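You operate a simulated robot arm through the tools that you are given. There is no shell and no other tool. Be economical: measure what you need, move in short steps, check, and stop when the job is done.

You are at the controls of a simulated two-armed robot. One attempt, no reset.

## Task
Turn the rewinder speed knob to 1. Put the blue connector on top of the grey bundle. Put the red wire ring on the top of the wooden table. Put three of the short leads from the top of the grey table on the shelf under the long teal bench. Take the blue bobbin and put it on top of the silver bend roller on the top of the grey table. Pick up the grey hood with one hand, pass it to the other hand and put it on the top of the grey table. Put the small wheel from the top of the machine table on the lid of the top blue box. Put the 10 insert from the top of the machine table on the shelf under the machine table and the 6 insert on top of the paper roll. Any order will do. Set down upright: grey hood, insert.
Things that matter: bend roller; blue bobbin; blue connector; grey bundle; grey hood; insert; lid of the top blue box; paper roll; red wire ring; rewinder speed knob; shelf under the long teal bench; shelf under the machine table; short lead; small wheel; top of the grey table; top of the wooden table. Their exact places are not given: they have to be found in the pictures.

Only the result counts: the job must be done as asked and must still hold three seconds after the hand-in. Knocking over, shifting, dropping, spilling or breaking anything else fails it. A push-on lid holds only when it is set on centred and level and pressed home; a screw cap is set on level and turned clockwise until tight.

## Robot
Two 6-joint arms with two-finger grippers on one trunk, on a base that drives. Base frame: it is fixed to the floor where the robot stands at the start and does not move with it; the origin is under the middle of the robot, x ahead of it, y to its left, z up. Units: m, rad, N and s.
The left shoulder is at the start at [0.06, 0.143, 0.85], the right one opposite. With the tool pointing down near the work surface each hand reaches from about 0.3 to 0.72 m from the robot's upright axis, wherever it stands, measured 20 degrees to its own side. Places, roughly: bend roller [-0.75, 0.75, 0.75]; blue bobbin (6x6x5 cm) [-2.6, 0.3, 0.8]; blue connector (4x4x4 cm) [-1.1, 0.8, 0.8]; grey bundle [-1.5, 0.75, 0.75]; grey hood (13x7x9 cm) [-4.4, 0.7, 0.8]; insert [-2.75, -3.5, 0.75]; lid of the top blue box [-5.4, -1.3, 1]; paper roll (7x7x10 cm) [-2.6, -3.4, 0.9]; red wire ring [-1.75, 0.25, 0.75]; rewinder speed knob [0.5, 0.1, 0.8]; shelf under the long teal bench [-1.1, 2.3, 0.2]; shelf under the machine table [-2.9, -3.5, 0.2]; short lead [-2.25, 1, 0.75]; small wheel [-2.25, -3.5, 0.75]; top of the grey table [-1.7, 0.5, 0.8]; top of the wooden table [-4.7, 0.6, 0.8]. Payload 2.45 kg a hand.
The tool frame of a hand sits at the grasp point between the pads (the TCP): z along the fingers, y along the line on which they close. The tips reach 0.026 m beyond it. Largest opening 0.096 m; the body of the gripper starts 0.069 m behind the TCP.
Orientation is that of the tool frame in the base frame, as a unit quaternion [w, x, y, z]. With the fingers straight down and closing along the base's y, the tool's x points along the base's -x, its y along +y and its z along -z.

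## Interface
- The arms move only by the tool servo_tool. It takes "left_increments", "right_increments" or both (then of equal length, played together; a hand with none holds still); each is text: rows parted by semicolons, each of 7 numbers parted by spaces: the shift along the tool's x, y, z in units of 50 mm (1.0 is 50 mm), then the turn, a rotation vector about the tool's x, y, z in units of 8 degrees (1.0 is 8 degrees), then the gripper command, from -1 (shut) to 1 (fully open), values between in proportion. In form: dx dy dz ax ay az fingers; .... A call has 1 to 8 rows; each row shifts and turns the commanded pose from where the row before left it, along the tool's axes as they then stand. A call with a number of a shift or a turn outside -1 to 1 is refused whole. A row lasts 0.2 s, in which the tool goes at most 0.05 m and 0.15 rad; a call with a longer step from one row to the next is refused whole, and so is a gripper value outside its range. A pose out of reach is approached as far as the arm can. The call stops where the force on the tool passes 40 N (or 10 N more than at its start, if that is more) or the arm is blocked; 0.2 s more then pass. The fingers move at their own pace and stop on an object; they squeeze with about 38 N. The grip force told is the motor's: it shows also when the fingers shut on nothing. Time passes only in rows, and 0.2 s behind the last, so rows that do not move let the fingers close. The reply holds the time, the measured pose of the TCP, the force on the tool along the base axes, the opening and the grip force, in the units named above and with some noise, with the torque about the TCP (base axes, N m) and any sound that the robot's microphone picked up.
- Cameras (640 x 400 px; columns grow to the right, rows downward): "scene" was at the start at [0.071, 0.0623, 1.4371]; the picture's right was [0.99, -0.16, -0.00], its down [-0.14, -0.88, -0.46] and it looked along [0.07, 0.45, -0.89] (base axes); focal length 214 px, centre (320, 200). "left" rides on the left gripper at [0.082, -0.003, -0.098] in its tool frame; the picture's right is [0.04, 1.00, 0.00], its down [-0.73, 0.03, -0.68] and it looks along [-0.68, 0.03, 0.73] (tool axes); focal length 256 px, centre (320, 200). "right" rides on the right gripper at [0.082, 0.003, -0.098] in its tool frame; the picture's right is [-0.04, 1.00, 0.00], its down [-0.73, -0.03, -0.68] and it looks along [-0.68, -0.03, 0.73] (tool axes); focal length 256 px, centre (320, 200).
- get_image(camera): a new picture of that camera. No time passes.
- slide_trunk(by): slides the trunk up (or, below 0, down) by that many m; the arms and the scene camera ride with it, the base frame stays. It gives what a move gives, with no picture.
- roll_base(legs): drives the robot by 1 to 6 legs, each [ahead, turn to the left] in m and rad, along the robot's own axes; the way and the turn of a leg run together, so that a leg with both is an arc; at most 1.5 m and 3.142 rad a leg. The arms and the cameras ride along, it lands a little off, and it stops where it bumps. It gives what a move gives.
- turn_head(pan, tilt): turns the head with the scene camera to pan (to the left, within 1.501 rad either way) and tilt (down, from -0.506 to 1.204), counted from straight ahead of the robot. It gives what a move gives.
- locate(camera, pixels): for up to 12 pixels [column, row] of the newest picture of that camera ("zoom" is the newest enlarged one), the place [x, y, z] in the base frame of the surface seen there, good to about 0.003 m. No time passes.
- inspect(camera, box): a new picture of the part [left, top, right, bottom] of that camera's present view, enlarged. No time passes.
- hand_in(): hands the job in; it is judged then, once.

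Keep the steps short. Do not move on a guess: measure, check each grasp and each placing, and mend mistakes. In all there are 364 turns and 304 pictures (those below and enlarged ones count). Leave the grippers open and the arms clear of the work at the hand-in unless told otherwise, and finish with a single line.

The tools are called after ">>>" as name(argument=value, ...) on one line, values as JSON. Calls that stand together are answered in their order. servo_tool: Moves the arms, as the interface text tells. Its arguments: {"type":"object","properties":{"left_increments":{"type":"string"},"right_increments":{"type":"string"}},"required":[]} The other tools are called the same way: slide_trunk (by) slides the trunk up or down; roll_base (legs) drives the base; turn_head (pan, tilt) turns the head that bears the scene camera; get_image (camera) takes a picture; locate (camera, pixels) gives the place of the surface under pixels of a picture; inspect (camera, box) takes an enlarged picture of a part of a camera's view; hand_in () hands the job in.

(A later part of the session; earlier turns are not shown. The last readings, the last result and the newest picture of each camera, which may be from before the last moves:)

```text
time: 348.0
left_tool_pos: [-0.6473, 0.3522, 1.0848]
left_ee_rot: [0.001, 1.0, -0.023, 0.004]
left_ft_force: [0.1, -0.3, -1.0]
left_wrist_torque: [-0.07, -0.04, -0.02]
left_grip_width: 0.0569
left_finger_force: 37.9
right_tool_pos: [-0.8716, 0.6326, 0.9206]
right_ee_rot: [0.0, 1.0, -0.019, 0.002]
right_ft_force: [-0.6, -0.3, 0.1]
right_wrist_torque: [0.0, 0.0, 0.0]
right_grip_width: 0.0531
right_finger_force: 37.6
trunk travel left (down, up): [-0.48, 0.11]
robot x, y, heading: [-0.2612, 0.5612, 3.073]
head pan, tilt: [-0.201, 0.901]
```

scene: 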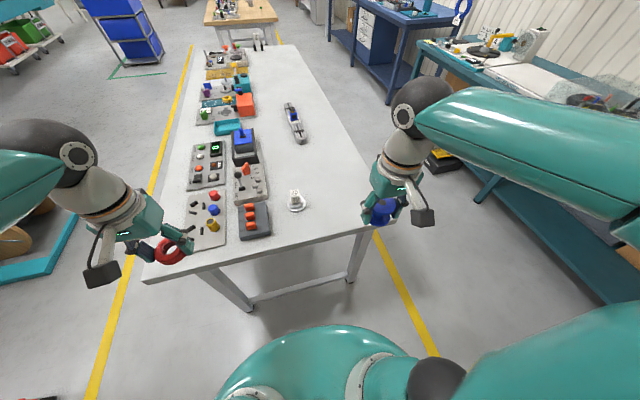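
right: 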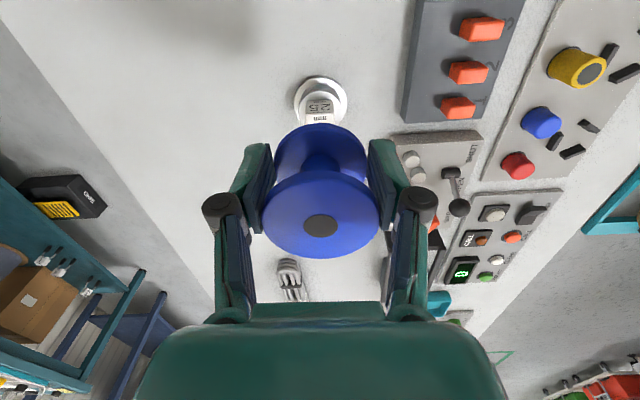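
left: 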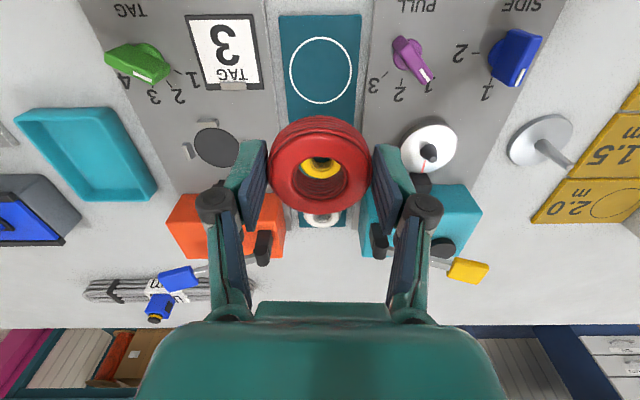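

>>> servo_tool(right_increments="0.19 0.11 0 0 0 0 -1;0 0 0.1 0 0 0 -1;0 0 0 0 0 0 -1")

>>> inspect(camera="scene", box=[250, 150, 350, 225])

>>> get_image(camera="right")

```text
time: 348.8
left_tool_pos: [-0.6465, 0.3522, 1.0856]
left_ee_rot: [0.0, 1.0, -0.024, 0.004]
left_ft_force: [0.6, 0.8, -1.7]
left_wrist_torque: [0.02, -0.03, -0.03]
left_grip_width: 0.0568
left_finger_force: 37.9
right_tool_pos: [-0.8626, 0.6269, 0.9153]
right_ee_rot: [0.001, 1.0, -0.018, 0.001]
right_ft_force: [0.2, -0.8, -0.9]
right_wrist_torque: [0.01, 0.0, 0.01]
right_grip_width: 0.053
right_finger_force: 37.6
trunk travel left (down, up): [-0.48, 0.11]
robot x, y, heading: [-0.2611, 0.5625, 3.07]
head pan, tilt: [-0.201, 0.901]
```

```text
5.33 times, centred on (300, 188) of scene
```

zoom: 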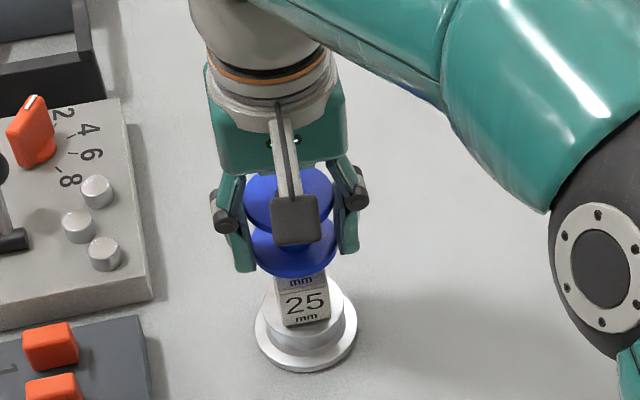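

```text
185 pictures are left
```

right: 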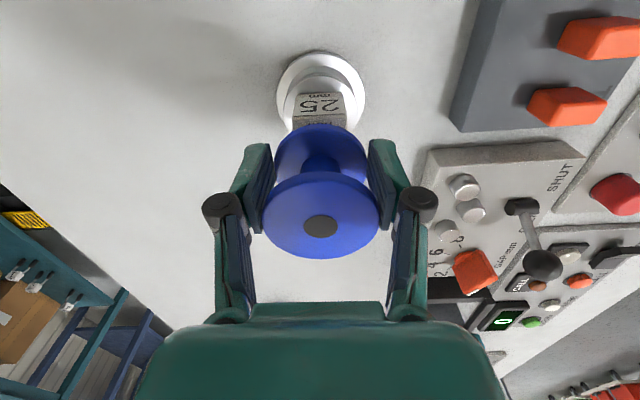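

Aligned. I lower in small steps to contact (expected z ≈0.902).

>>> servo_tool(right_increments="0 0 0.1 0 0 0 -1;0 0 0.08 0 0 0 -1;0 0 0.05 0 0 0 -1;0 0 0.04 0 0 0 -1;0 0 0 0 0 0 -1")

```text
time: 350.0
left_tool_pos: [-0.6475, 0.3521, 1.0845]
left_ee_rot: [0.0, 1.0, -0.023, 0.003]
left_ft_force: [0.5, -0.6, -0.7]
left_wrist_torque: [0.03, -0.02, 0.0]
left_grip_width: 0.0571
left_finger_force: 38.0
right_tool_pos: [-0.8617, 0.6278, 0.901]
right_ee_rot: [0.001, 1.0, -0.019, 0.001]
right_ft_force: [-0.9, 0.5, -0.4]
right_wrist_torque: [0.02, -0.01, 0.02]
right_grip_width: 0.053
right_finger_force: 37.7
trunk travel left (down, up): [-0.48, 0.11]
robot x, y, heading: [-0.2624, 0.5618, 3.073]
head pan, tilt: [-0.201, 0.901]
```

>>> servo_tool(right_increments="0 0 0.03 0 0 0 -1;0 0 0.03 0 0 0 -1;0 0 0 0 0 0 -1")

```text
time: 350.8
left_tool_pos: [-0.6459, 0.3531, 1.0856]
left_ee_rot: [0.001, 1.0, -0.024, 0.002]
left_ft_force: [-0.3, -0.4, 0.4]
left_wrist_torque: [-0.01, -0.04, 0.05]
left_grip_width: 0.057
left_finger_force: 38.3
right_tool_pos: [-0.8619, 0.627, 0.8997]
right_ee_rot: [0.001, 1.0, -0.018, 0.001]
right_ft_force: [-0.8, 0.2, 4.9]
right_wrist_torque: [0.02, 0.17, -0.01]
right_grip_width: 0.053
right_finger_force: 38.2
trunk travel left (down, up): [-0.48, 0.11]
robot x, y, heading: [-0.2611, 0.561, 3.073]
head pan, tilt: [-0.201, 0.901]
```

Contact (4.9 N). I open slowly and rise.

>>> servo_tool(right_increments="0 0 0 0 0 0 0.15;0 0 0 0 0 0 0.2;0 0 0 0 0 0 0.5;0 0 0 0 0 0 1;0 0 -0.5 0 0 0 1;0 0 -0.8 0 0 0 1;0 0 -0.8 0 0 0 1")

>>> get_image(camera="right")

>>> inspect(camera="scene", box=[250, 150, 350, 225])

```text
time: 352.4
left_tool_pos: [-0.646, 0.3532, 1.0861]
left_ee_rot: [0.001, 1.0, -0.023, 0.003]
left_ft_force: [-0.1, -1.2, 0.3]
left_wrist_torque: [0.02, 0.0, -0.01]
left_grip_width: 0.0571
left_finger_force: 38.1
right_tool_pos: [-0.8606, 0.6253, 1.0034]
right_ee_rot: [0.0, 1.0, -0.019, 0.002]
right_ft_force: [-0.8, -0.4, 0.9]
right_wrist_torque: [-0.01, 0.02, 0.02]
right_grip_width: 0.0962
right_finger_force: 0.0
trunk travel left (down, up): [-0.48, 0.11]
robot x, y, heading: [-0.2619, 0.5618, 3.072]
head pan, tilt: [-0.201, 0.901]
```

```text
184 pictures are left
```

right: 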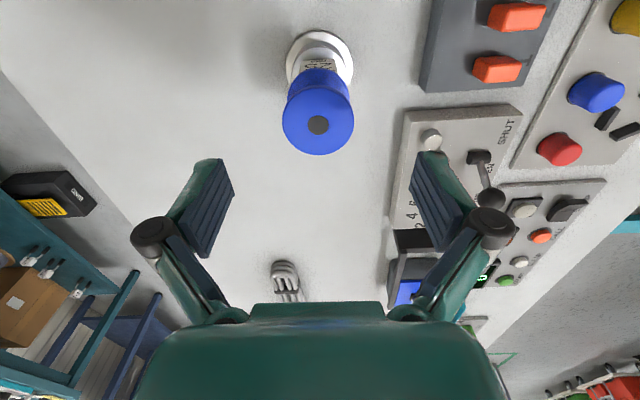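

```text
5.33 times, centred on (300, 188) of scene
```

zoom: 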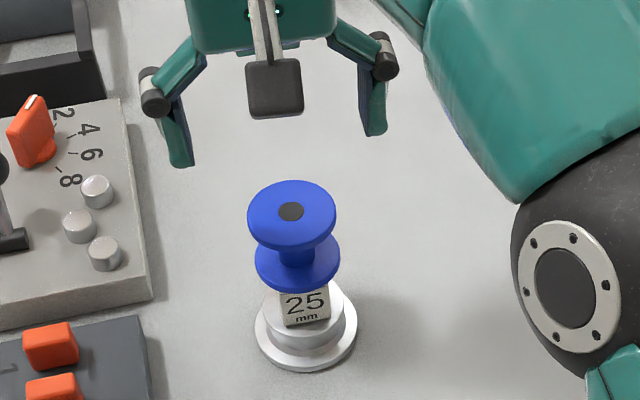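

The bobbin stands on the roller. I retract, then drive to the wooden table through the north aisle with the red ring.

>>> servo_tool(right_increments="0.4 -0.2 -0.4 0 0 0 1;0.8 -0.2 -0.4 0 0 0 1;0.8 -0.2 -0.3 0 0 0 1;0.8 -0.2 -0.3 0 0 0 1;0.8 -0.2 -0.3 0 0 0 1;0.8 -0.2 -0.3 0 0 0 1")

>>> roll_base(legs=[[0, -0.8]])

>>> roll_base(legs=[[0, -0.72], [0.9, 0]])

>>> roll_base(legs=[[0, 0.8]])

>>> roll_base(legs=[[0, 0.77]])

```text
time: 353.8
left_tool_pos: [-0.6443, 0.3528, 1.0853]
left_ee_rot: [0.001, 1.0, -0.024, 0.002]
left_ft_force: [-0.1, 0.9, -1.1]
left_wrist_torque: [0.01, -0.01, -0.01]
left_grip_width: 0.057
left_finger_force: 38.2
right_tool_pos: [-0.6365, 0.678, 1.1032]
right_ee_rot: [0.001, 1.0, -0.018, 0.001]
right_ft_force: [0.7, 0.6, -0.3]
right_wrist_torque: [-0.05, 0.03, 0.01]
right_grip_width: 0.0961
right_finger_force: 0.1
trunk travel left (down, up): [-0.48, 0.11]
robot x, y, heading: [-0.2614, 0.558, 3.071]
head pan, tilt: [-0.201, 0.901]
```

```text
time: 356.6
left_tool_pos: [-0.6784, 0.6916, 1.0862]
left_ee_rot: [0.002, 0.91, -0.414, 0.003]
left_ft_force: [-0.2, 0.0, -1.6]
left_wrist_torque: [-0.02, 0.0, -0.01]
left_grip_width: 0.0569
left_finger_force: 38.1
right_tool_pos: [-0.4373, 0.9135, 1.1022]
right_ee_rot: [0.001, 0.912, -0.409, 0.001]
right_ft_force: [0.3, 0.3, 0.8]
right_wrist_torque: [0.01, -0.02, -0.01]
right_grip_width: 0.0959
right_finger_force: 0.1
trunk travel left (down, up): [-0.48, 0.11]
robot x, y, heading: [-0.2842, 0.5451, 2.265]
head pan, tilt: [-0.201, 0.901]
```

```text
time: 363.5
left_tool_pos: [-0.496, 1.8214, 1.0861]
left_ee_rot: [0.003, 0.718, -0.696, 0.002]
left_ft_force: [0.2, 0.8, -0.9]
left_wrist_torque: [0.0, -0.02, 0.01]
left_grip_width: 0.0568
left_finger_force: 38.0
right_tool_pos: [-0.171, 1.8389, 1.1029]
right_ee_rot: [0.002, 0.721, -0.693, 0.0]
right_ft_force: [0.3, -0.3, 0.2]
right_wrist_torque: [-0.01, 0.02, 0.0]
right_grip_width: 0.0959
right_finger_force: 0.1
trunk travel left (down, up): [-0.48, 0.11]
robot x, y, heading: [-0.2865, 1.4525, 1.583]
head pan, tilt: [-0.201, 0.901]
```

```text
time: 366.3
left_tool_pos: [-0.6944, 1.5584, 1.0857]
left_ee_rot: [0.002, 0.932, -0.362, 0.003]
left_ft_force: [-1.1, 0.4, -0.8]
left_wrist_torque: [0.01, 0.04, -0.01]
left_grip_width: 0.0569
left_finger_force: 38.4
right_tool_pos: [-0.4824, 1.8036, 1.1032]
right_ee_rot: [0.001, 0.934, -0.357, 0.002]
right_ft_force: [0.1, 0.7, -1.0]
right_wrist_torque: [0.01, -0.01, -0.03]
right_grip_width: 0.0961
right_finger_force: 0.1
trunk travel left (down, up): [-0.48, 0.11]
robot x, y, heading: [-0.2663, 1.4726, 2.383]
head pan, tilt: [-0.201, 0.901]
```

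```text
time: 369.0
left_tool_pos: [-0.6327, 1.2361, 1.0868]
left_ee_rot: [0.001, 1.0, 0.016, 0.005]
left_ft_force: [1.0, 0.2, -1.2]
left_wrist_torque: [0.0, -0.01, 0.0]
left_grip_width: 0.0568
left_finger_force: 37.9
right_tool_pos: [-0.6519, 1.561, 1.1033]
right_ee_rot: [0.001, 1.0, 0.021, 0.001]
right_ft_force: [-0.4, -0.2, -0.2]
right_wrist_torque: [0.01, 0.0, -0.03]
right_grip_width: 0.0958
right_finger_force: 0.1
trunk travel left (down, up): [-0.48, 0.11]
robot x, y, heading: [-0.2676, 1.499, -3.135]
head pan, tilt: [-0.201, 0.901]
```

I drive west in legs to x ≈ −4.1.

>>> roll_base(legs=[[1.5, 0], [1.5, 0]])

>>> roll_base(legs=[[0.9, 0]])

>>> roll_base(legs=[[0, 0.8]])

>>> roll_base(legs=[[0, 0.77]])

>>> turn_head(pan=0.0, tilt=0.9)

>>> get_image(camera="scene")

```text
time: 383.9
left_tool_pos: [-3.687, 1.2413, 1.0869]
left_ee_rot: [0.001, 1.0, 0.016, 0.004]
left_ft_force: [-0.4, 0.4, -1.7]
left_wrist_torque: [0.01, -0.02, 0.01]
left_grip_width: 0.057
left_finger_force: 37.3
right_tool_pos: [-3.7064, 1.5664, 1.1047]
right_ee_rot: [0.001, 1.0, 0.021, 0.001]
right_ft_force: [-0.7, -0.3, -0.3]
right_wrist_torque: [-0.03, -0.01, 0.0]
right_grip_width: 0.0961
right_finger_force: 0.1
trunk travel left (down, up): [-0.48, 0.11]
robot x, y, heading: [-3.3234, 1.5048, -3.136]
head pan, tilt: [-0.201, 0.901]
```

```text
time: 388.7
left_tool_pos: [-4.5877, 1.2424, 1.0875]
left_ee_rot: [0.001, 1.0, 0.012, 0.003]
left_ft_force: [0.0, -0.5, -0.6]
left_wrist_torque: [0.01, -0.04, 0.02]
left_grip_width: 0.0572
left_finger_force: 38.4
right_tool_pos: [-4.6048, 1.5689, 1.1044]
right_ee_rot: [0.0, 1.0, 0.019, 0.002]
right_ft_force: [0.1, 0.2, -0.3]
right_wrist_torque: [0.0, -0.01, -0.02]
right_grip_width: 0.0962
right_finger_force: 0.0
trunk travel left (down, up): [-0.48, 0.11]
robot x, y, heading: [-4.2221, 1.5036, 3.14]
head pan, tilt: [-0.201, 0.901]
```

```text
time: 391.4
left_tool_pos: [-4.2912, 1.0607, 1.0873]
left_ee_rot: [-0.001, 0.918, 0.396, 0.003]
left_ft_force: [-0.2, 0.1, -1.3]
left_wrist_torque: [0.03, -0.01, -0.02]
left_grip_width: 0.0568
left_finger_force: 38.0
right_tool_pos: [-4.534, 1.278, 1.1045]
right_ee_rot: [-0.001, 0.916, 0.401, 0.002]
right_ft_force: [0.0, -0.3, 0.9]
right_wrist_torque: [0.01, 0.01, -0.01]
right_grip_width: 0.0961
right_finger_force: 0.1
trunk travel left (down, up): [-0.48, 0.11]
robot x, y, heading: [-4.239, 1.5242, -2.352]
head pan, tilt: [-0.201, 0.901]
```

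```text
time: 394.1
left_tool_pos: [-3.96, 1.1503, 1.0869]
left_ee_rot: [-0.002, 0.707, 0.707, 0.003]
left_ft_force: [0.5, -0.2, -1.4]
left_wrist_torque: [0.02, -0.08, -0.01]
left_grip_width: 0.057
left_finger_force: 38.1
right_tool_pos: [-4.2845, 1.1411, 1.1062]
right_ee_rot: [-0.002, 0.704, 0.71, 0.001]
right_ft_force: [0.4, -0.2, -0.6]
right_wrist_torque: [0.03, 0.01, 0.03]
right_grip_width: 0.096
right_finger_force: 0.2
trunk travel left (down, up): [-0.48, 0.11]
robot x, y, heading: [-4.2669, 1.5237, -1.604]
head pan, tilt: [-0.201, 0.901]
```

```text
time: 394.8
left_tool_pos: [-3.96, 1.1496, 1.089]
left_ee_rot: [0.0, 0.707, 0.707, 0.004]
left_ft_force: [-0.4, -0.4, -0.8]
left_wrist_torque: [0.01, -0.06, 0.01]
left_grip_width: 0.0564
left_finger_force: 37.8
right_tool_pos: [-4.2852, 1.1418, 1.1069]
right_ee_rot: [0.0, 0.703, 0.711, 0.001]
right_ft_force: [-0.7, 0.3, 0.8]
right_wrist_torque: [-0.01, -0.08, 0.03]
right_grip_width: 0.0959
right_finger_force: 0.0
trunk travel left (down, up): [-0.48, 0.11]
robot x, y, heading: [-4.2634, 1.5213, -1.602]
head pan, tilt: [0.0, 0.901]
```

```text
182 pictures are left
```

scene: 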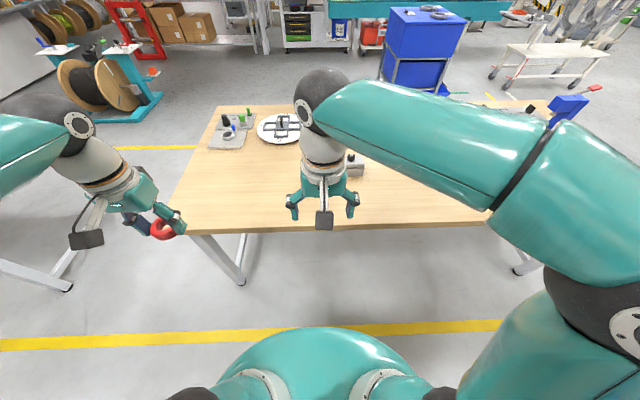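

The wooden table's near-left part is free. I roll forward 0.13 m and carry the ring over it.

>>> roll_base(legs=[[0.13, 0]])

>>> servo_tool(left_increments="-0.67 -0.13 0.55 0 0 0 -1;-0.67 -0.13 0.55 0 0 0 -1;-0.67 -0.13 0.55 0 0 0 -1;-0.67 -0.13 0.55 0 0 0 -1;-0.67 -0.13 0.55 0 0 0 -1;-0.67 -0.13 0.55 0 0 0 -1")

>>> get_image(camera="left")

>>> get_image(camera="scene")

```text
time: 396.1
left_tool_pos: [-3.9643, 1.0134, 1.087]
left_ee_rot: [-0.003, 0.708, 0.706, 0.003]
left_ft_force: [0.1, 0.0, -1.3]
left_wrist_torque: [0.07, 0.01, 0.0]
left_grip_width: 0.0569
left_finger_force: 38.7
right_tool_pos: [-4.2901, 1.0061, 1.1053]
right_ee_rot: [-0.001, 0.703, 0.711, 0.001]
right_ft_force: [0.3, 0.5, -0.4]
right_wrist_torque: [0.05, 0.0, 0.0]
right_grip_width: 0.096
right_finger_force: 0.1
trunk travel left (down, up): [-0.48, 0.11]
robot x, y, heading: [-4.2747, 1.39, -1.608]
head pan, tilt: [0.0, 0.901]
```

```text
time: 397.5
left_tool_pos: [-4.0061, 0.8159, 0.9211]
left_ee_rot: [-0.001, 0.708, 0.707, 0.004]
left_ft_force: [-1.5, -0.7, -1.6]
left_wrist_torque: [-0.01, -0.03, 0.01]
left_grip_width: 0.0571
left_finger_force: 38.3
right_tool_pos: [-4.2897, 1.0072, 1.1063]
right_ee_rot: [-0.002, 0.704, 0.711, 0.001]
right_ft_force: [0.7, -1.2, -0.1]
right_wrist_torque: [0.01, 0.01, 0.01]
right_grip_width: 0.0959
right_finger_force: 0.0
trunk travel left (down, up): [-0.48, 0.11]
robot x, y, heading: [-4.2728, 1.3915, -1.61]
head pan, tilt: [0.0, 0.901]
```

```text
181 pictures are left
```

left: 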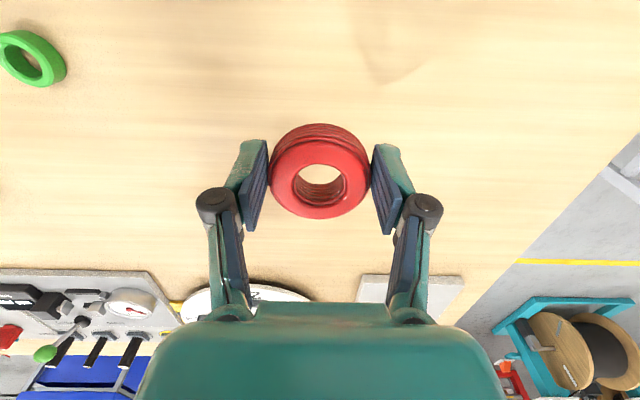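

```text
180 pictures are left
```

scene: 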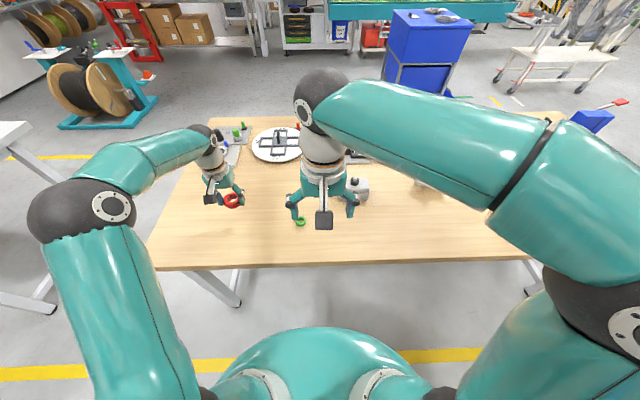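

Clear wood below. I lower to contact.

>>> servo_tool(left_increments="0 0 0.8 0 0 0 -1;0 0 0.8 0 0 0 -1;0 0 0.15 0 0 0 -1;0 0 0.06 0 0 0 -1;0 0 0 0 0 0 -1")

```text
time: 398.7
left_tool_pos: [-4.0048, 0.8174, 0.832]
left_ee_rot: [-0.002, 0.707, 0.707, 0.003]
left_ft_force: [0.5, 0.4, -0.7]
left_wrist_torque: [0.04, 0.04, 0.04]
left_grip_width: 0.0569
left_finger_force: 38.0
right_tool_pos: [-4.29, 1.0076, 1.1061]
right_ee_rot: [-0.001, 0.703, 0.711, 0.001]
right_ft_force: [-0.2, 0.5, -0.5]
right_wrist_torque: [0.02, -0.02, -0.03]
right_grip_width: 0.0959
right_finger_force: 0.0
trunk travel left (down, up): [-0.48, 0.11]
robot x, y, heading: [-4.2699, 1.3947, -1.61]
head pan, tilt: [0.0, 0.901]
```

>>> servo_tool(left_increments="0 0 0.04 0 0 0 -1;0 0 0.04 0 0 0 -1;0 0 0 0 0 0 -1")

```text
time: 399.5
left_tool_pos: [-4.0036, 0.8172, 0.8299]
left_ee_rot: [0.0, 0.708, 0.706, 0.002]
left_ft_force: [-3.4, 2.0, 16.5]
left_wrist_torque: [0.03, 0.44, -0.04]
left_grip_width: 0.0571
left_finger_force: 38.1
right_tool_pos: [-4.2905, 1.0105, 1.1066]
right_ee_rot: [0.0, 0.703, 0.711, 0.002]
right_ft_force: [0.3, 0.7, -0.4]
right_wrist_torque: [0.0, -0.02, 0.0]
right_grip_width: 0.096
right_finger_force: 0.1
trunk travel left (down, up): [-0.48, 0.11]
robot x, y, heading: [-4.2717, 1.3902, -1.607]
head pan, tilt: [0.0, 0.901]
```

Contact. I release and rise.

>>> servo_tool(left_increments="0 0 -0.04 0 0 0 0.25;0 0 0 0 0 0 0.6;0 0 0 0 0 0 0.8;0 0 -0.6 0 0 0 0.8;0 0 -0.9 0 0 0 0.8;0 0 -0.9 0 0 0 0.8;0 0.5 -0.9 0 0 0 1;0 0.5 -0.9 0 0 0 1")

>>> get_image(camera="left")

>>> get_image(camera="right")

```text
refused: row 7 steps farther than a row can; nothing moved
```

```text
179 pictures are left
```

left: 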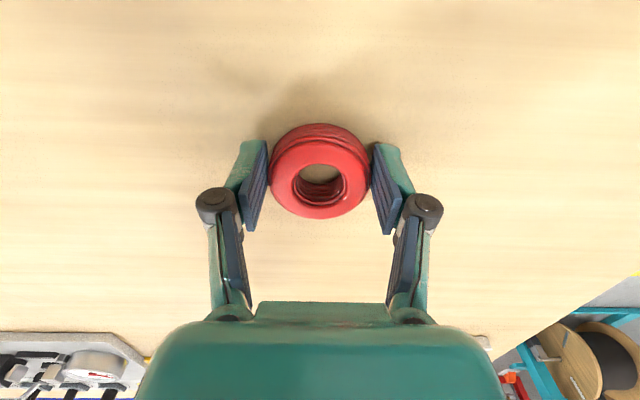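

```text
178 pictures are left
```

right: 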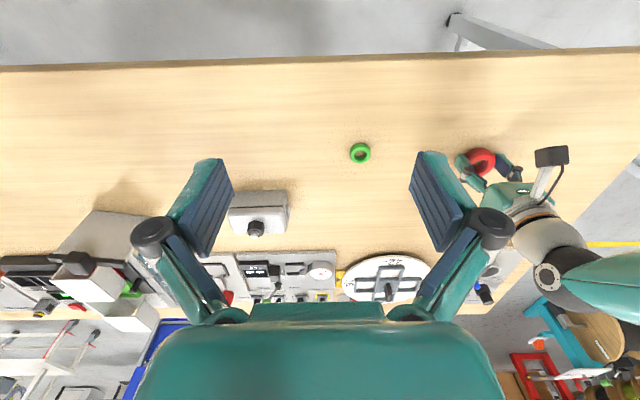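

>>> servo_tool(left_increments="0 0 -0.04 0 0 0 0.25;0 0 0 0 0 0 0.6;0 0 0 0 0 0 0.8;0 0 -0.6 0 0 0 0.8;0 0 -0.9 0 0 0 0.8;0 0 -0.9 0 0 0 0.8;0.3 0.4 -0.8 0 0 0 1;0.3 0.4 -0.8 0 0 0 1")

>>> inspect(camera="right", box=[180, 120, 520, 310])

>>> locate(camera="right", pixels=[[258, 200], [235, 210], [285, 195], [255, 228], [230, 235], [288, 230], [240, 192]])

```text
time: 401.3
left_tool_pos: [-3.9653, 0.8447, 1.0313]
left_ee_rot: [-0.001, 0.708, 0.706, 0.004]
left_ft_force: [0.5, 0.3, 0.7]
left_wrist_torque: [-0.03, -0.03, 0.02]
left_grip_width: 0.0959
left_finger_force: 0.1
right_tool_pos: [-4.2894, 1.0097, 1.1073]
right_ee_rot: [-0.001, 0.703, 0.711, 0.001]
right_ft_force: [-0.8, 0.1, -0.6]
right_wrist_torque: [0.02, -0.02, -0.02]
right_grip_width: 0.0958
right_finger_force: 0.1
trunk travel left (down, up): [-0.48, 0.11]
robot x, y, heading: [-4.2688, 1.3942, -1.607]
head pan, tilt: [0.0, 0.901]
```

```text
1.88 times, centred on (350, 215) of right
```

zoom: 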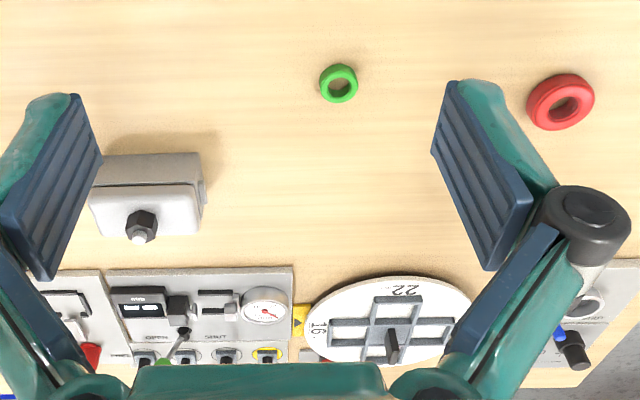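

```text
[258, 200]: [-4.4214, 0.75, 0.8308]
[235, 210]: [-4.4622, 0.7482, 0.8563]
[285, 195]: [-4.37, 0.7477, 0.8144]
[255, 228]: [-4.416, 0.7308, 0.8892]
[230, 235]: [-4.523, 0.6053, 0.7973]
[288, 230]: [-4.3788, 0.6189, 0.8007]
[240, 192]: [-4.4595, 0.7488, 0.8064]
```

The red ring lies on the wooden table. The hood body spans x ≈ −4.475…−4.365, y 0.68…0.75, top ≈0.86 with a hex knob to 0.89. Plan: right hand takes one end, left hand takes the other end in the air, grippers closing along y and leaning outward. I roll forward 0.1 m and turn the right wrist −90°, left +90°.

>>> roll_base(legs=[[0.1, 0]])

>>> servo_tool(left_increments="0.4 0.4 -0.5 0 0 0 1;0.4 0.4 -0.5 0 0 1 1;0.4 0 -0.5 0 0 1 1;0 0 0 0 0 1 1;0 0 0 0 0 1 1;0 0 0 0 0 1 1;0 0 0 0 0 1 1;0 0 0 0 0 1 1", right_increments="0 -0.5 0 0 0 0 1;0 -0.5 0 0 0 -1 1;0 0 0 0 0 -1 1;0 0 0 0 0 -1 1;0 0 0 0 0 -1 1;0 0 0 0 0 -1 1;0 0 0 0 0 -1 1;0 0 0 0 0 -1 1")

>>> servo_tool(left_increments="0 0 0 0 0 1 1;0 0 0 0 0 1 1;0 0 0 0 0 1 1;0 0 0 0 0 1 1;0 0 0 0 0 0.25 1", right_increments="0 0 0 0 0 -1 1;0 0 0 0 0 -1 1;0 0 0 0 0 -1 1;0 0 0 0 0 -1 1;0 0 0 0 0 -0.25 1")

>>> get_image(camera="scene")

```text
time: 402.5
left_tool_pos: [-3.9698, 0.7411, 1.0275]
left_ee_rot: [-0.002, 0.707, 0.707, 0.005]
left_ft_force: [-0.1, -0.8, -0.4]
left_wrist_torque: [0.05, -0.02, 0.04]
left_grip_width: 0.0961
left_finger_force: 0.0
right_tool_pos: [-4.2935, 0.9032, 1.1064]
right_ee_rot: [-0.002, 0.703, 0.711, 0.002]
right_ft_force: [0.0, -0.5, -0.9]
right_wrist_torque: [0.02, 0.02, -0.01]
right_grip_width: 0.0958
right_finger_force: 0.1
trunk travel left (down, up): [-0.48, 0.11]
robot x, y, heading: [-4.2765, 1.2911, -1.607]
head pan, tilt: [0.0, 0.901]
```

```text
time: 404.3
left_tool_pos: [-3.9252, 0.8003, 1.1053]
left_ee_rot: [-0.002, 0.957, 0.291, 0.003]
left_ft_force: [0.6, 0.3, -0.5]
left_wrist_torque: [-0.01, 0.04, 0.0]
left_grip_width: 0.0958
left_finger_force: 0.0
right_tool_pos: [-4.3423, 0.9059, 1.1071]
right_ee_rot: [-0.001, 0.285, 0.958, 0.001]
right_ft_force: [-0.7, 0.5, -1.4]
right_wrist_torque: [-0.03, 0.0, -0.02]
right_grip_width: 0.0961
right_finger_force: 0.0
trunk travel left (down, up): [-0.48, 0.11]
robot x, y, heading: [-4.2732, 1.288, -1.611]
head pan, tilt: [0.0, 0.901]
```

```text
time: 405.5
left_tool_pos: [-3.9266, 0.8013, 1.106]
left_ee_rot: [-0.003, 1.0, -0.002, 0.001]
left_ft_force: [-0.2, -0.1, 0.7]
left_wrist_torque: [-0.02, 0.01, -0.03]
left_grip_width: 0.0959
left_finger_force: 0.0
right_tool_pos: [-4.3426, 0.9053, 1.1061]
right_ee_rot: [0.0, -0.007, 1.0, 0.001]
right_ft_force: [-0.9, -0.2, 0.3]
right_wrist_torque: [0.02, -0.01, 0.03]
right_grip_width: 0.0961
right_finger_force: 0.1
trunk travel left (down, up): [-0.48, 0.11]
robot x, y, heading: [-4.2747, 1.2893, -1.607]
head pan, tilt: [0.0, 0.901]
```

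```text
176 pictures are left
```

scene: 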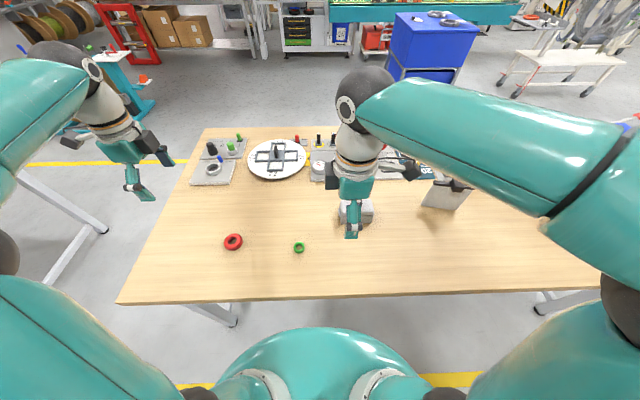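

Both wrists turn fine. I zoom on the hood for exact edges.

>>> inspect(camera="scene", box=[310, 150, 480, 260])

>>> get_image(camera="right")

```text
3.64 times, centred on (395, 205) of scene
```

zoom: 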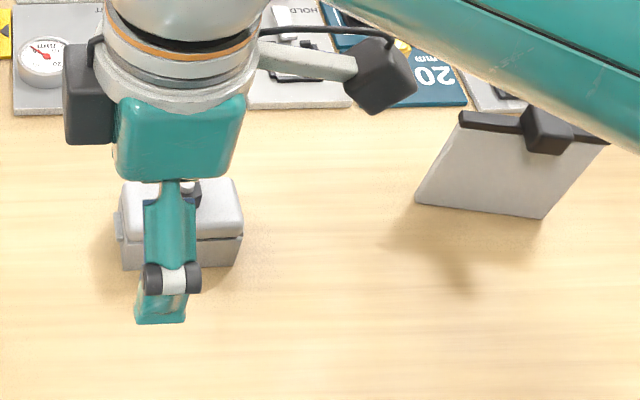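

```text
174 pictures are left
```

right: 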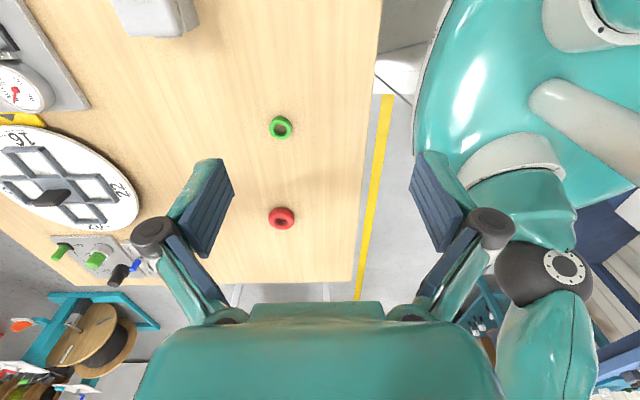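

The box with the bolt at about (−4.418, 0.7135) is the hood. I lean the right hand 25° and bring it to a stand-off over the hood's west end.

>>> servo_tool(right_increments="0 0 0 0 -0.8 0 1;0 0 0 0 -0.8 0 1;0 0 0 0 -0.8 0 1;0 0 0 0 -0.73 0 1")

>>> servo_tool(right_increments="0.6 -0.55 0.2 0 0 0 1;0.6 -0.55 0.2 0 0 0 1;0.6 -0.55 0.2 0 0 0 1;0.6 -0.55 0.2 0 0 0 1;0.6 -0.55 0.2 0 0 0 1;0.6 -0.55 0.2 0 0 0 1;0.6 -0.55 0.2 0 0 0 1")

>>> get_image(camera="right")

>>> get_image(camera="scene")

```text
time: 406.5
left_tool_pos: [-3.9259, 0.8002, 1.105]
left_ee_rot: [-0.004, 1.0, -0.001, 0.0]
left_ft_force: [-0.7, -0.2, -0.2]
left_wrist_torque: [0.01, 0.0, -0.01]
left_grip_width: 0.0961
left_finger_force: 0.1
right_tool_pos: [-4.3437, 0.9054, 1.1075]
right_ee_rot: [0.218, -0.005, 0.976, 0.003]
right_ft_force: [-0.8, -0.9, 0.3]
right_wrist_torque: [0.0, -0.01, 0.04]
right_grip_width: 0.0959
right_finger_force: 0.1
trunk travel left (down, up): [-0.48, 0.11]
robot x, y, heading: [-4.2735, 1.2865, -1.608]
head pan, tilt: [0.0, 0.901]
```

```text
time: 408.1
left_tool_pos: [-3.9257, 0.8003, 1.1045]
left_ee_rot: [-0.005, 1.0, -0.001, 0.001]
left_ft_force: [-0.4, -0.3, -0.2]
left_wrist_torque: [0.05, -0.01, 0.03]
left_grip_width: 0.0959
left_finger_force: 0.0
right_tool_pos: [-4.5035, 0.7117, 0.9529]
right_ee_rot: [0.217, -0.005, 0.976, 0.003]
right_ft_force: [0.0, -0.5, 0.1]
right_wrist_torque: [0.05, 0.02, 0.04]
right_grip_width: 0.0961
right_finger_force: 0.1
trunk travel left (down, up): [-0.48, 0.11]
robot x, y, heading: [-4.2749, 1.2875, -1.608]
head pan, tilt: [0.0, 0.901]
```

```text
173 pictures are left
```

right: 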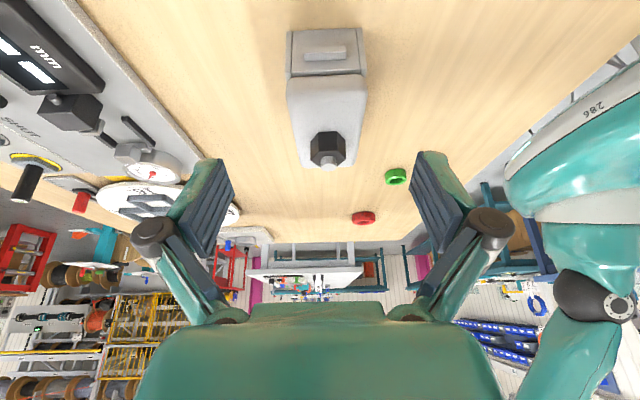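

```text
172 pictures are left
```

scene: 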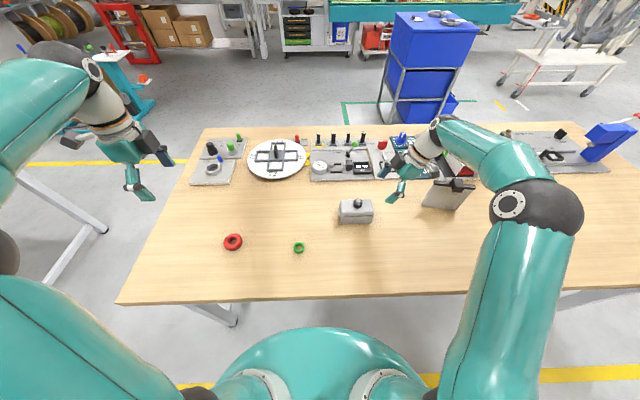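

I measure the hood in this view, and check clearance to the tall plate at scene (450,195).

>>> locate(camera="right", pixels=[[325, 55], [290, 78], [365, 76], [300, 160], [355, 160], [327, 90], [327, 150], [300, 110], [357, 105], [290, 35], [360, 33]])

>>> inspect(camera="scene", box=[320, 120, 500, 250])

>>> locate(camera="zoom", pixels=[[420, 290], [510, 300], [465, 220], [270, 100], [330, 190], [370, 120], [400, 60], [130, 290]])

```text
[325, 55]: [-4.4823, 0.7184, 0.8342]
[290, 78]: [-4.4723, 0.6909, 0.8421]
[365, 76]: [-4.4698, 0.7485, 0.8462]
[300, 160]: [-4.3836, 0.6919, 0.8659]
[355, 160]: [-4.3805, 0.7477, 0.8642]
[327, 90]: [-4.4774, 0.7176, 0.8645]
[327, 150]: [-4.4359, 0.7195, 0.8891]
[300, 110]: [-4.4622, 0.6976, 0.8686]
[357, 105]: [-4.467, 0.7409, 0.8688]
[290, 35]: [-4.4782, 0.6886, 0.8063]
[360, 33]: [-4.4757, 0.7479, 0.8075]
```

```text
3.08 times, centred on (410, 185) of scene
```

zoom: 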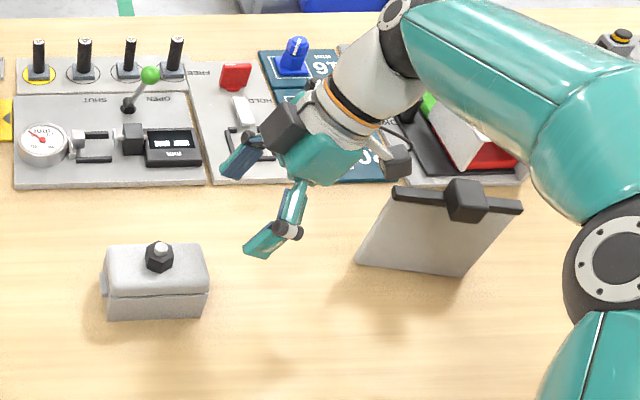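

```text
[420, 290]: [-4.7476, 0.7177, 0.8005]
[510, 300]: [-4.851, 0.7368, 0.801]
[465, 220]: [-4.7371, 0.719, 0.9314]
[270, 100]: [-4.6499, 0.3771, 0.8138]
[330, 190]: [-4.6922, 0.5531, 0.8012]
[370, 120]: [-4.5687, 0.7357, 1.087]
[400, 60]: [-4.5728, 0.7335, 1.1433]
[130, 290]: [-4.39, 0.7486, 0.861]
```

Hood: x −4.482…−4.38, y 0.690…0.748, knob at x −4.43. I advance the right hand to grip at x −4.46.

>>> servo_tool(right_increments="0.09 0.07 0.6 0 0 0 1;0.09 0.07 0.7 0 0 0 1;0 0 0.7 0 0 0 1;0 0 0.45 0 0 0 1;0 0 0 0 0 0 1")

>>> get_image(camera="right")

>>> inspect(camera="scene", box=[320, 120, 500, 250])

```text
time: 409.3
left_tool_pos: [-3.9264, 0.8002, 1.105]
left_ee_rot: [-0.003, 1.0, -0.001, 0.001]
left_ft_force: [0.4, 1.5, 0.6]
left_wrist_torque: [0.01, 0.03, -0.01]
left_grip_width: 0.0959
left_finger_force: 0.1
right_tool_pos: [-4.4579, 0.7206, 0.8388]
right_ee_rot: [0.217, -0.005, 0.976, 0.004]
right_ft_force: [-0.1, -0.1, 0.6]
right_wrist_torque: [0.0, 0.01, 0.0]
right_grip_width: 0.0961
right_finger_force: 0.0
trunk travel left (down, up): [-0.48, 0.11]
robot x, y, heading: [-4.2753, 1.2878, -1.608]
head pan, tilt: [0.0, 0.901]
```

```text
170 pictures are left
```

right: 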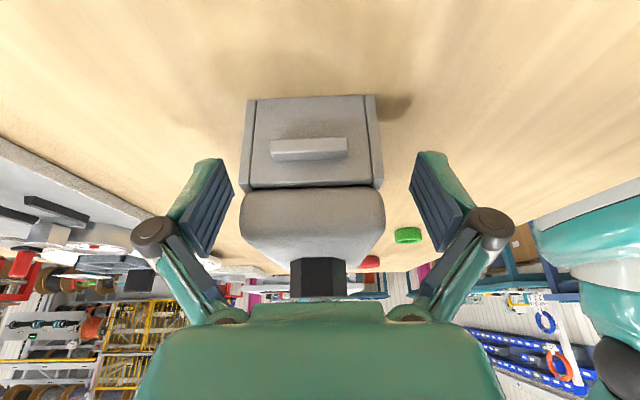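

```text
3.08 times, centred on (410, 185) of scene
```

zoom: 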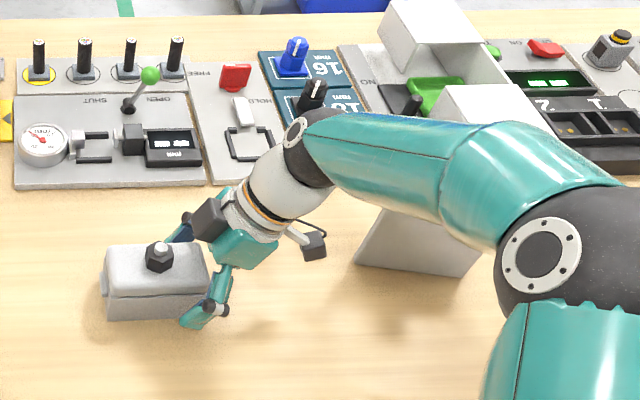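

The fingers straddle the hood's west end. I close and check.

>>> servo_tool(right_increments="0 0 0 0 0 0 -1;0 0 0 0 0 0 -1;0 0 0 0 0 0 -1;0 0 0 0 0 0 -1")

>>> servo_tool(right_increments="-0.21 0 -0.45 0 0 0 -1;-0.21 0 -0.45 0 0 0 -1")

>>> inspect(camera="scene", box=[310, 120, 490, 250])

```text
time: 410.3
left_tool_pos: [-3.9264, 0.8003, 1.1052]
left_ee_rot: [-0.003, 1.0, -0.001, 0.0]
left_ft_force: [-0.1, 0.3, 0.4]
left_wrist_torque: [-0.01, 0.03, -0.02]
left_grip_width: 0.0958
left_finger_force: 0.1
right_tool_pos: [-4.458, 0.7192, 0.8393]
right_ee_rot: [0.218, -0.005, 0.976, 0.002]
right_ft_force: [-0.6, -2.0, 4.7]
right_wrist_torque: [0.1, -0.1, -0.06]
right_grip_width: 0.0613
right_finger_force: 38.1
trunk travel left (down, up): [-0.48, 0.11]
robot x, y, heading: [-4.2763, 1.2872, -1.606]
head pan, tilt: [0.0, 0.901]
```

```text
time: 410.9
left_tool_pos: [-3.9253, 0.8009, 1.1048]
left_ee_rot: [-0.003, 1.0, -0.001, 0.001]
left_ft_force: [0.9, 0.7, -0.2]
left_wrist_torque: [-0.03, -0.04, 0.03]
left_grip_width: 0.0962
left_finger_force: 0.0
right_tool_pos: [-4.4575, 0.7203, 0.889]
right_ee_rot: [0.216, -0.005, 0.976, 0.003]
right_ft_force: [-0.1, 0.5, -2.3]
right_wrist_torque: [0.03, 0.07, -0.02]
right_grip_width: 0.0616
right_finger_force: 38.2
trunk travel left (down, up): [-0.48, 0.11]
robot x, y, heading: [-4.2718, 1.2863, -1.611]
head pan, tilt: [0.0, 0.901]
```

```text
3.08 times, centred on (400, 185) of scene
```

zoom: 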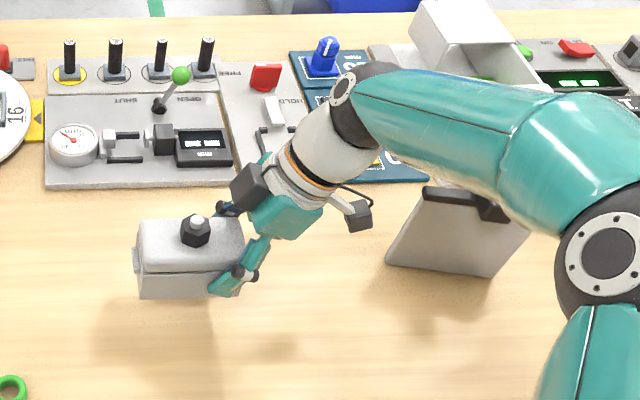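

The hood is lifted level, weight light. I bring it in front of the robot at z ≈1.0 and lean the left hand.

>>> servo_tool(right_increments="-0.82 0.25 -0.22 0 0 0 -1;-0.82 0.25 -0.22 0 0 0 -1;-0.82 0.25 -0.22 0 0 0 -1;-0.82 0.25 -0.22 0 0 0 -1", left_increments="0 0 0 0 -0.8 0 1;0 0 0 0 -0.8 0 1;0 0 0 0 -0.8 0 1;0 0 0 0 -0.73 0 1")

>>> get_image(camera="scene")

>>> get_image(camera="left")

```text
time: 411.9
left_tool_pos: [-3.9254, 0.7998, 1.1048]
left_ee_rot: [-0.003, 0.976, 0.0, -0.217]
left_ft_force: [0.4, -0.1, 0.2]
left_wrist_torque: [0.01, 0.0, -0.01]
left_grip_width: 0.0958
left_finger_force: 0.0
right_tool_pos: [-4.3289, 0.7717, 0.9992]
right_ee_rot: [0.217, -0.005, 0.976, 0.002]
right_ft_force: [0.3, 0.1, -2.6]
right_wrist_torque: [-0.01, 0.12, -0.02]
right_grip_width: 0.0616
right_finger_force: 37.9
trunk travel left (down, up): [-0.48, 0.11]
robot x, y, heading: [-4.2754, 1.2878, -1.61]
head pan, tilt: [0.0, 0.901]
```

```text
167 pictures are left
```

scene: 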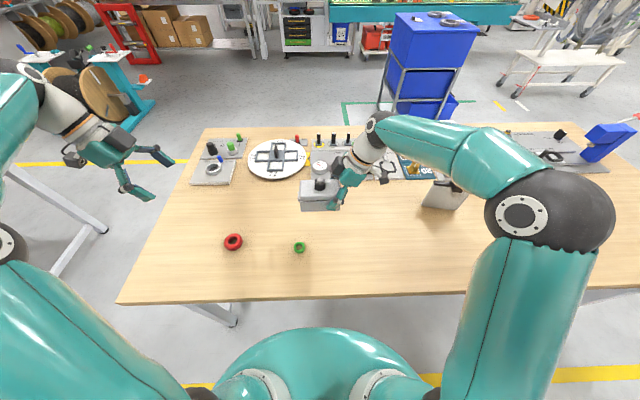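

```text
166 pictures are left
```

left: 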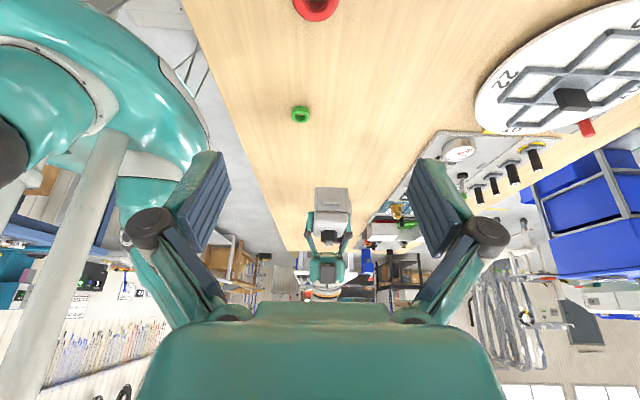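

Now the left hand goes to a stand-off by the hood's east end.

>>> servo_tool(left_increments="-0.77 0.085 0.35 0 0 0 1;-0.77 0.085 0.35 0 0 0 1;-0.77 0.085 0.35 0 0 0 1;-0.77 0.085 0.35 0 0 0 1;-0.77 0.085 0.35 0 0 0 1;-0.77 0.085 0.35 0 0 0 1;-0.77 0.085 0.35 0 0 0 1")

>>> get_image(camera="left")

>>> get_image(camera="scene")

```text
time: 413.5
left_tool_pos: [-4.2223, 0.773, 1.1062]
left_ee_rot: [-0.004, 0.976, 0.0, -0.216]
left_ft_force: [0.0, 0.3, -1.0]
left_wrist_torque: [-0.04, -0.03, 0.03]
left_grip_width: 0.096
left_finger_force: 0.1
right_tool_pos: [-4.3303, 0.7703, 0.9971]
right_ee_rot: [0.217, -0.005, 0.976, 0.003]
right_ft_force: [-1.3, -0.9, -1.7]
right_wrist_torque: [0.01, 0.09, 0.03]
right_grip_width: 0.0614
right_finger_force: 37.5
trunk travel left (down, up): [-0.48, 0.11]
robot x, y, heading: [-4.2766, 1.2888, -1.603]
head pan, tilt: [0.0, 0.901]
```

```text
165 pictures are left
```

left: 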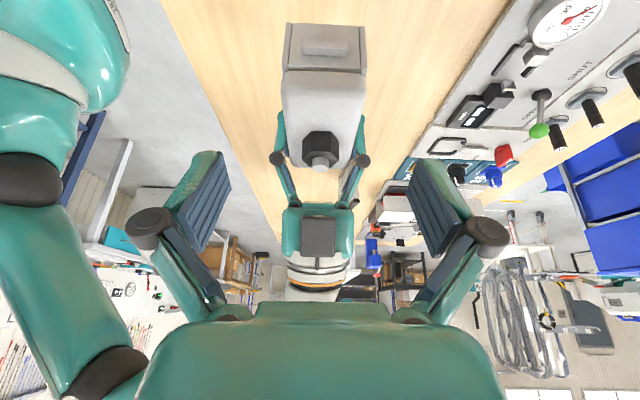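

```text
164 pictures are left
```

scene: 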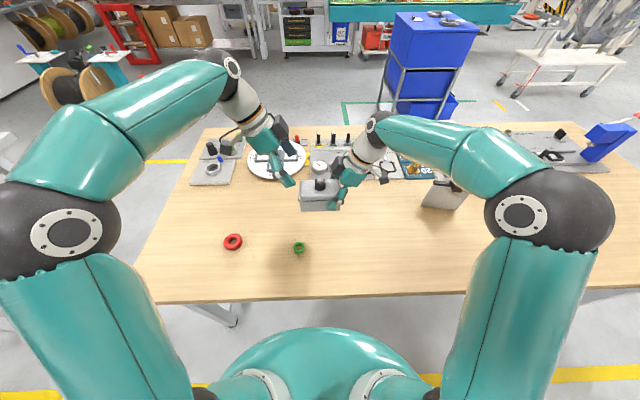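

Excellent geometry. I measure the near end of the hood in the left view and then close in.

>>> locate(camera="left", pixels=[[325, 47], [288, 45], [362, 47], [325, 85], [300, 110], [350, 110], [320, 145], [290, 70], [360, 70]])

```text
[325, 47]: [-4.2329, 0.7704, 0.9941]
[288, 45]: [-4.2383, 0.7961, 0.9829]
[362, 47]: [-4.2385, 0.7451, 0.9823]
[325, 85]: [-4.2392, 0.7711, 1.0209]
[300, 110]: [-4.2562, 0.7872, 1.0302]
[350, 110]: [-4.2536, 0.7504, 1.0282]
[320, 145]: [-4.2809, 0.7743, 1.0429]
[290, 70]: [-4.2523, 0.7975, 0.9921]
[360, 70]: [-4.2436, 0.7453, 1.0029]
```

I advance the left hand onto the hood's east end.

>>> servo_tool(left_increments="0.09 0.05 0.6 0 0 0 1;0.08 0 0.6 0 0 0 1;0 0 0.6 0 0 0 1;0 0 0.5 0 0 0 1;0 0 0 0 0 0 1")

>>> get_image(camera="left")

>>> inspect(camera="scene", box=[230, 110, 410, 240])

```text
time: 414.7
left_tool_pos: [-4.2631, 0.7711, 0.9997]
left_ee_rot: [-0.003, 0.976, 0.001, -0.216]
left_ft_force: [-0.2, 0.8, -1.1]
left_wrist_torque: [0.02, -0.02, -0.02]
left_grip_width: 0.0961
left_finger_force: 0.0
right_tool_pos: [-4.3289, 0.77, 0.9983]
right_ee_rot: [0.217, -0.004, 0.976, 0.003]
right_ft_force: [0.0, 0.7, -2.4]
right_wrist_torque: [0.04, 0.08, 0.01]
right_grip_width: 0.0615
right_finger_force: 38.0
trunk travel left (down, up): [-0.48, 0.11]
robot x, y, heading: [-4.2755, 1.2898, -1.606]
head pan, tilt: [0.0, 0.901]
```

```text
163 pictures are left
```

left: 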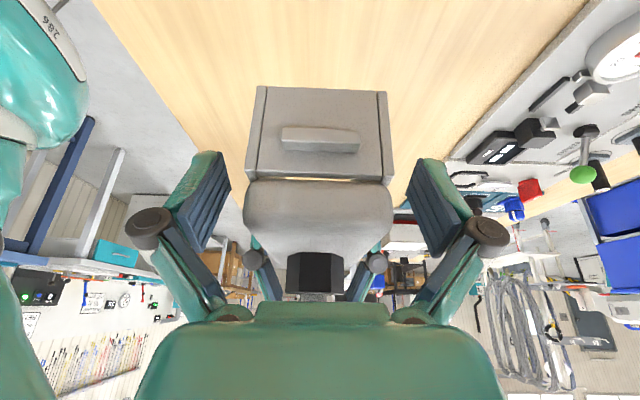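

```text
3.08 times, centred on (320, 175) of scene
```

zoom: 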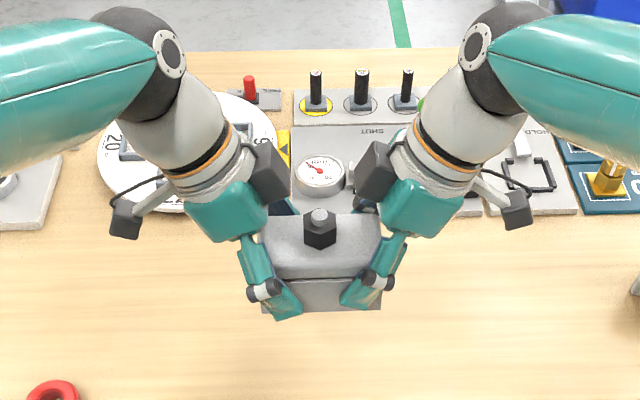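

The left fingers straddle the hood. I close the left hand, then open the right once the left grips.

>>> servo_tool(left_increments="0 0 0 0 0 0 -1;0 0 0 0 0 0 -1;0 0 0 0 0 0 -1;0 0 0 0 0 0 -1;0 0 0 0 0 0 -1")

```text
time: 415.9
left_tool_pos: [-4.2632, 0.7697, 0.9997]
left_ee_rot: [-0.004, 0.977, -0.001, -0.215]
left_ft_force: [0.7, 2.7, 1.8]
left_wrist_torque: [-0.01, 0.04, -0.08]
left_grip_width: 0.0614
left_finger_force: 37.6
right_tool_pos: [-4.3294, 0.7704, 0.9982]
right_ee_rot: [0.217, -0.005, 0.976, 0.003]
right_ft_force: [-0.2, -4.6, -3.7]
right_wrist_torque: [0.0, 0.17, -0.17]
right_grip_width: 0.0612
right_finger_force: 37.3
trunk travel left (down, up): [-0.48, 0.11]
robot x, y, heading: [-4.2754, 1.2887, -1.607]
head pan, tilt: [0.0, 0.901]
```

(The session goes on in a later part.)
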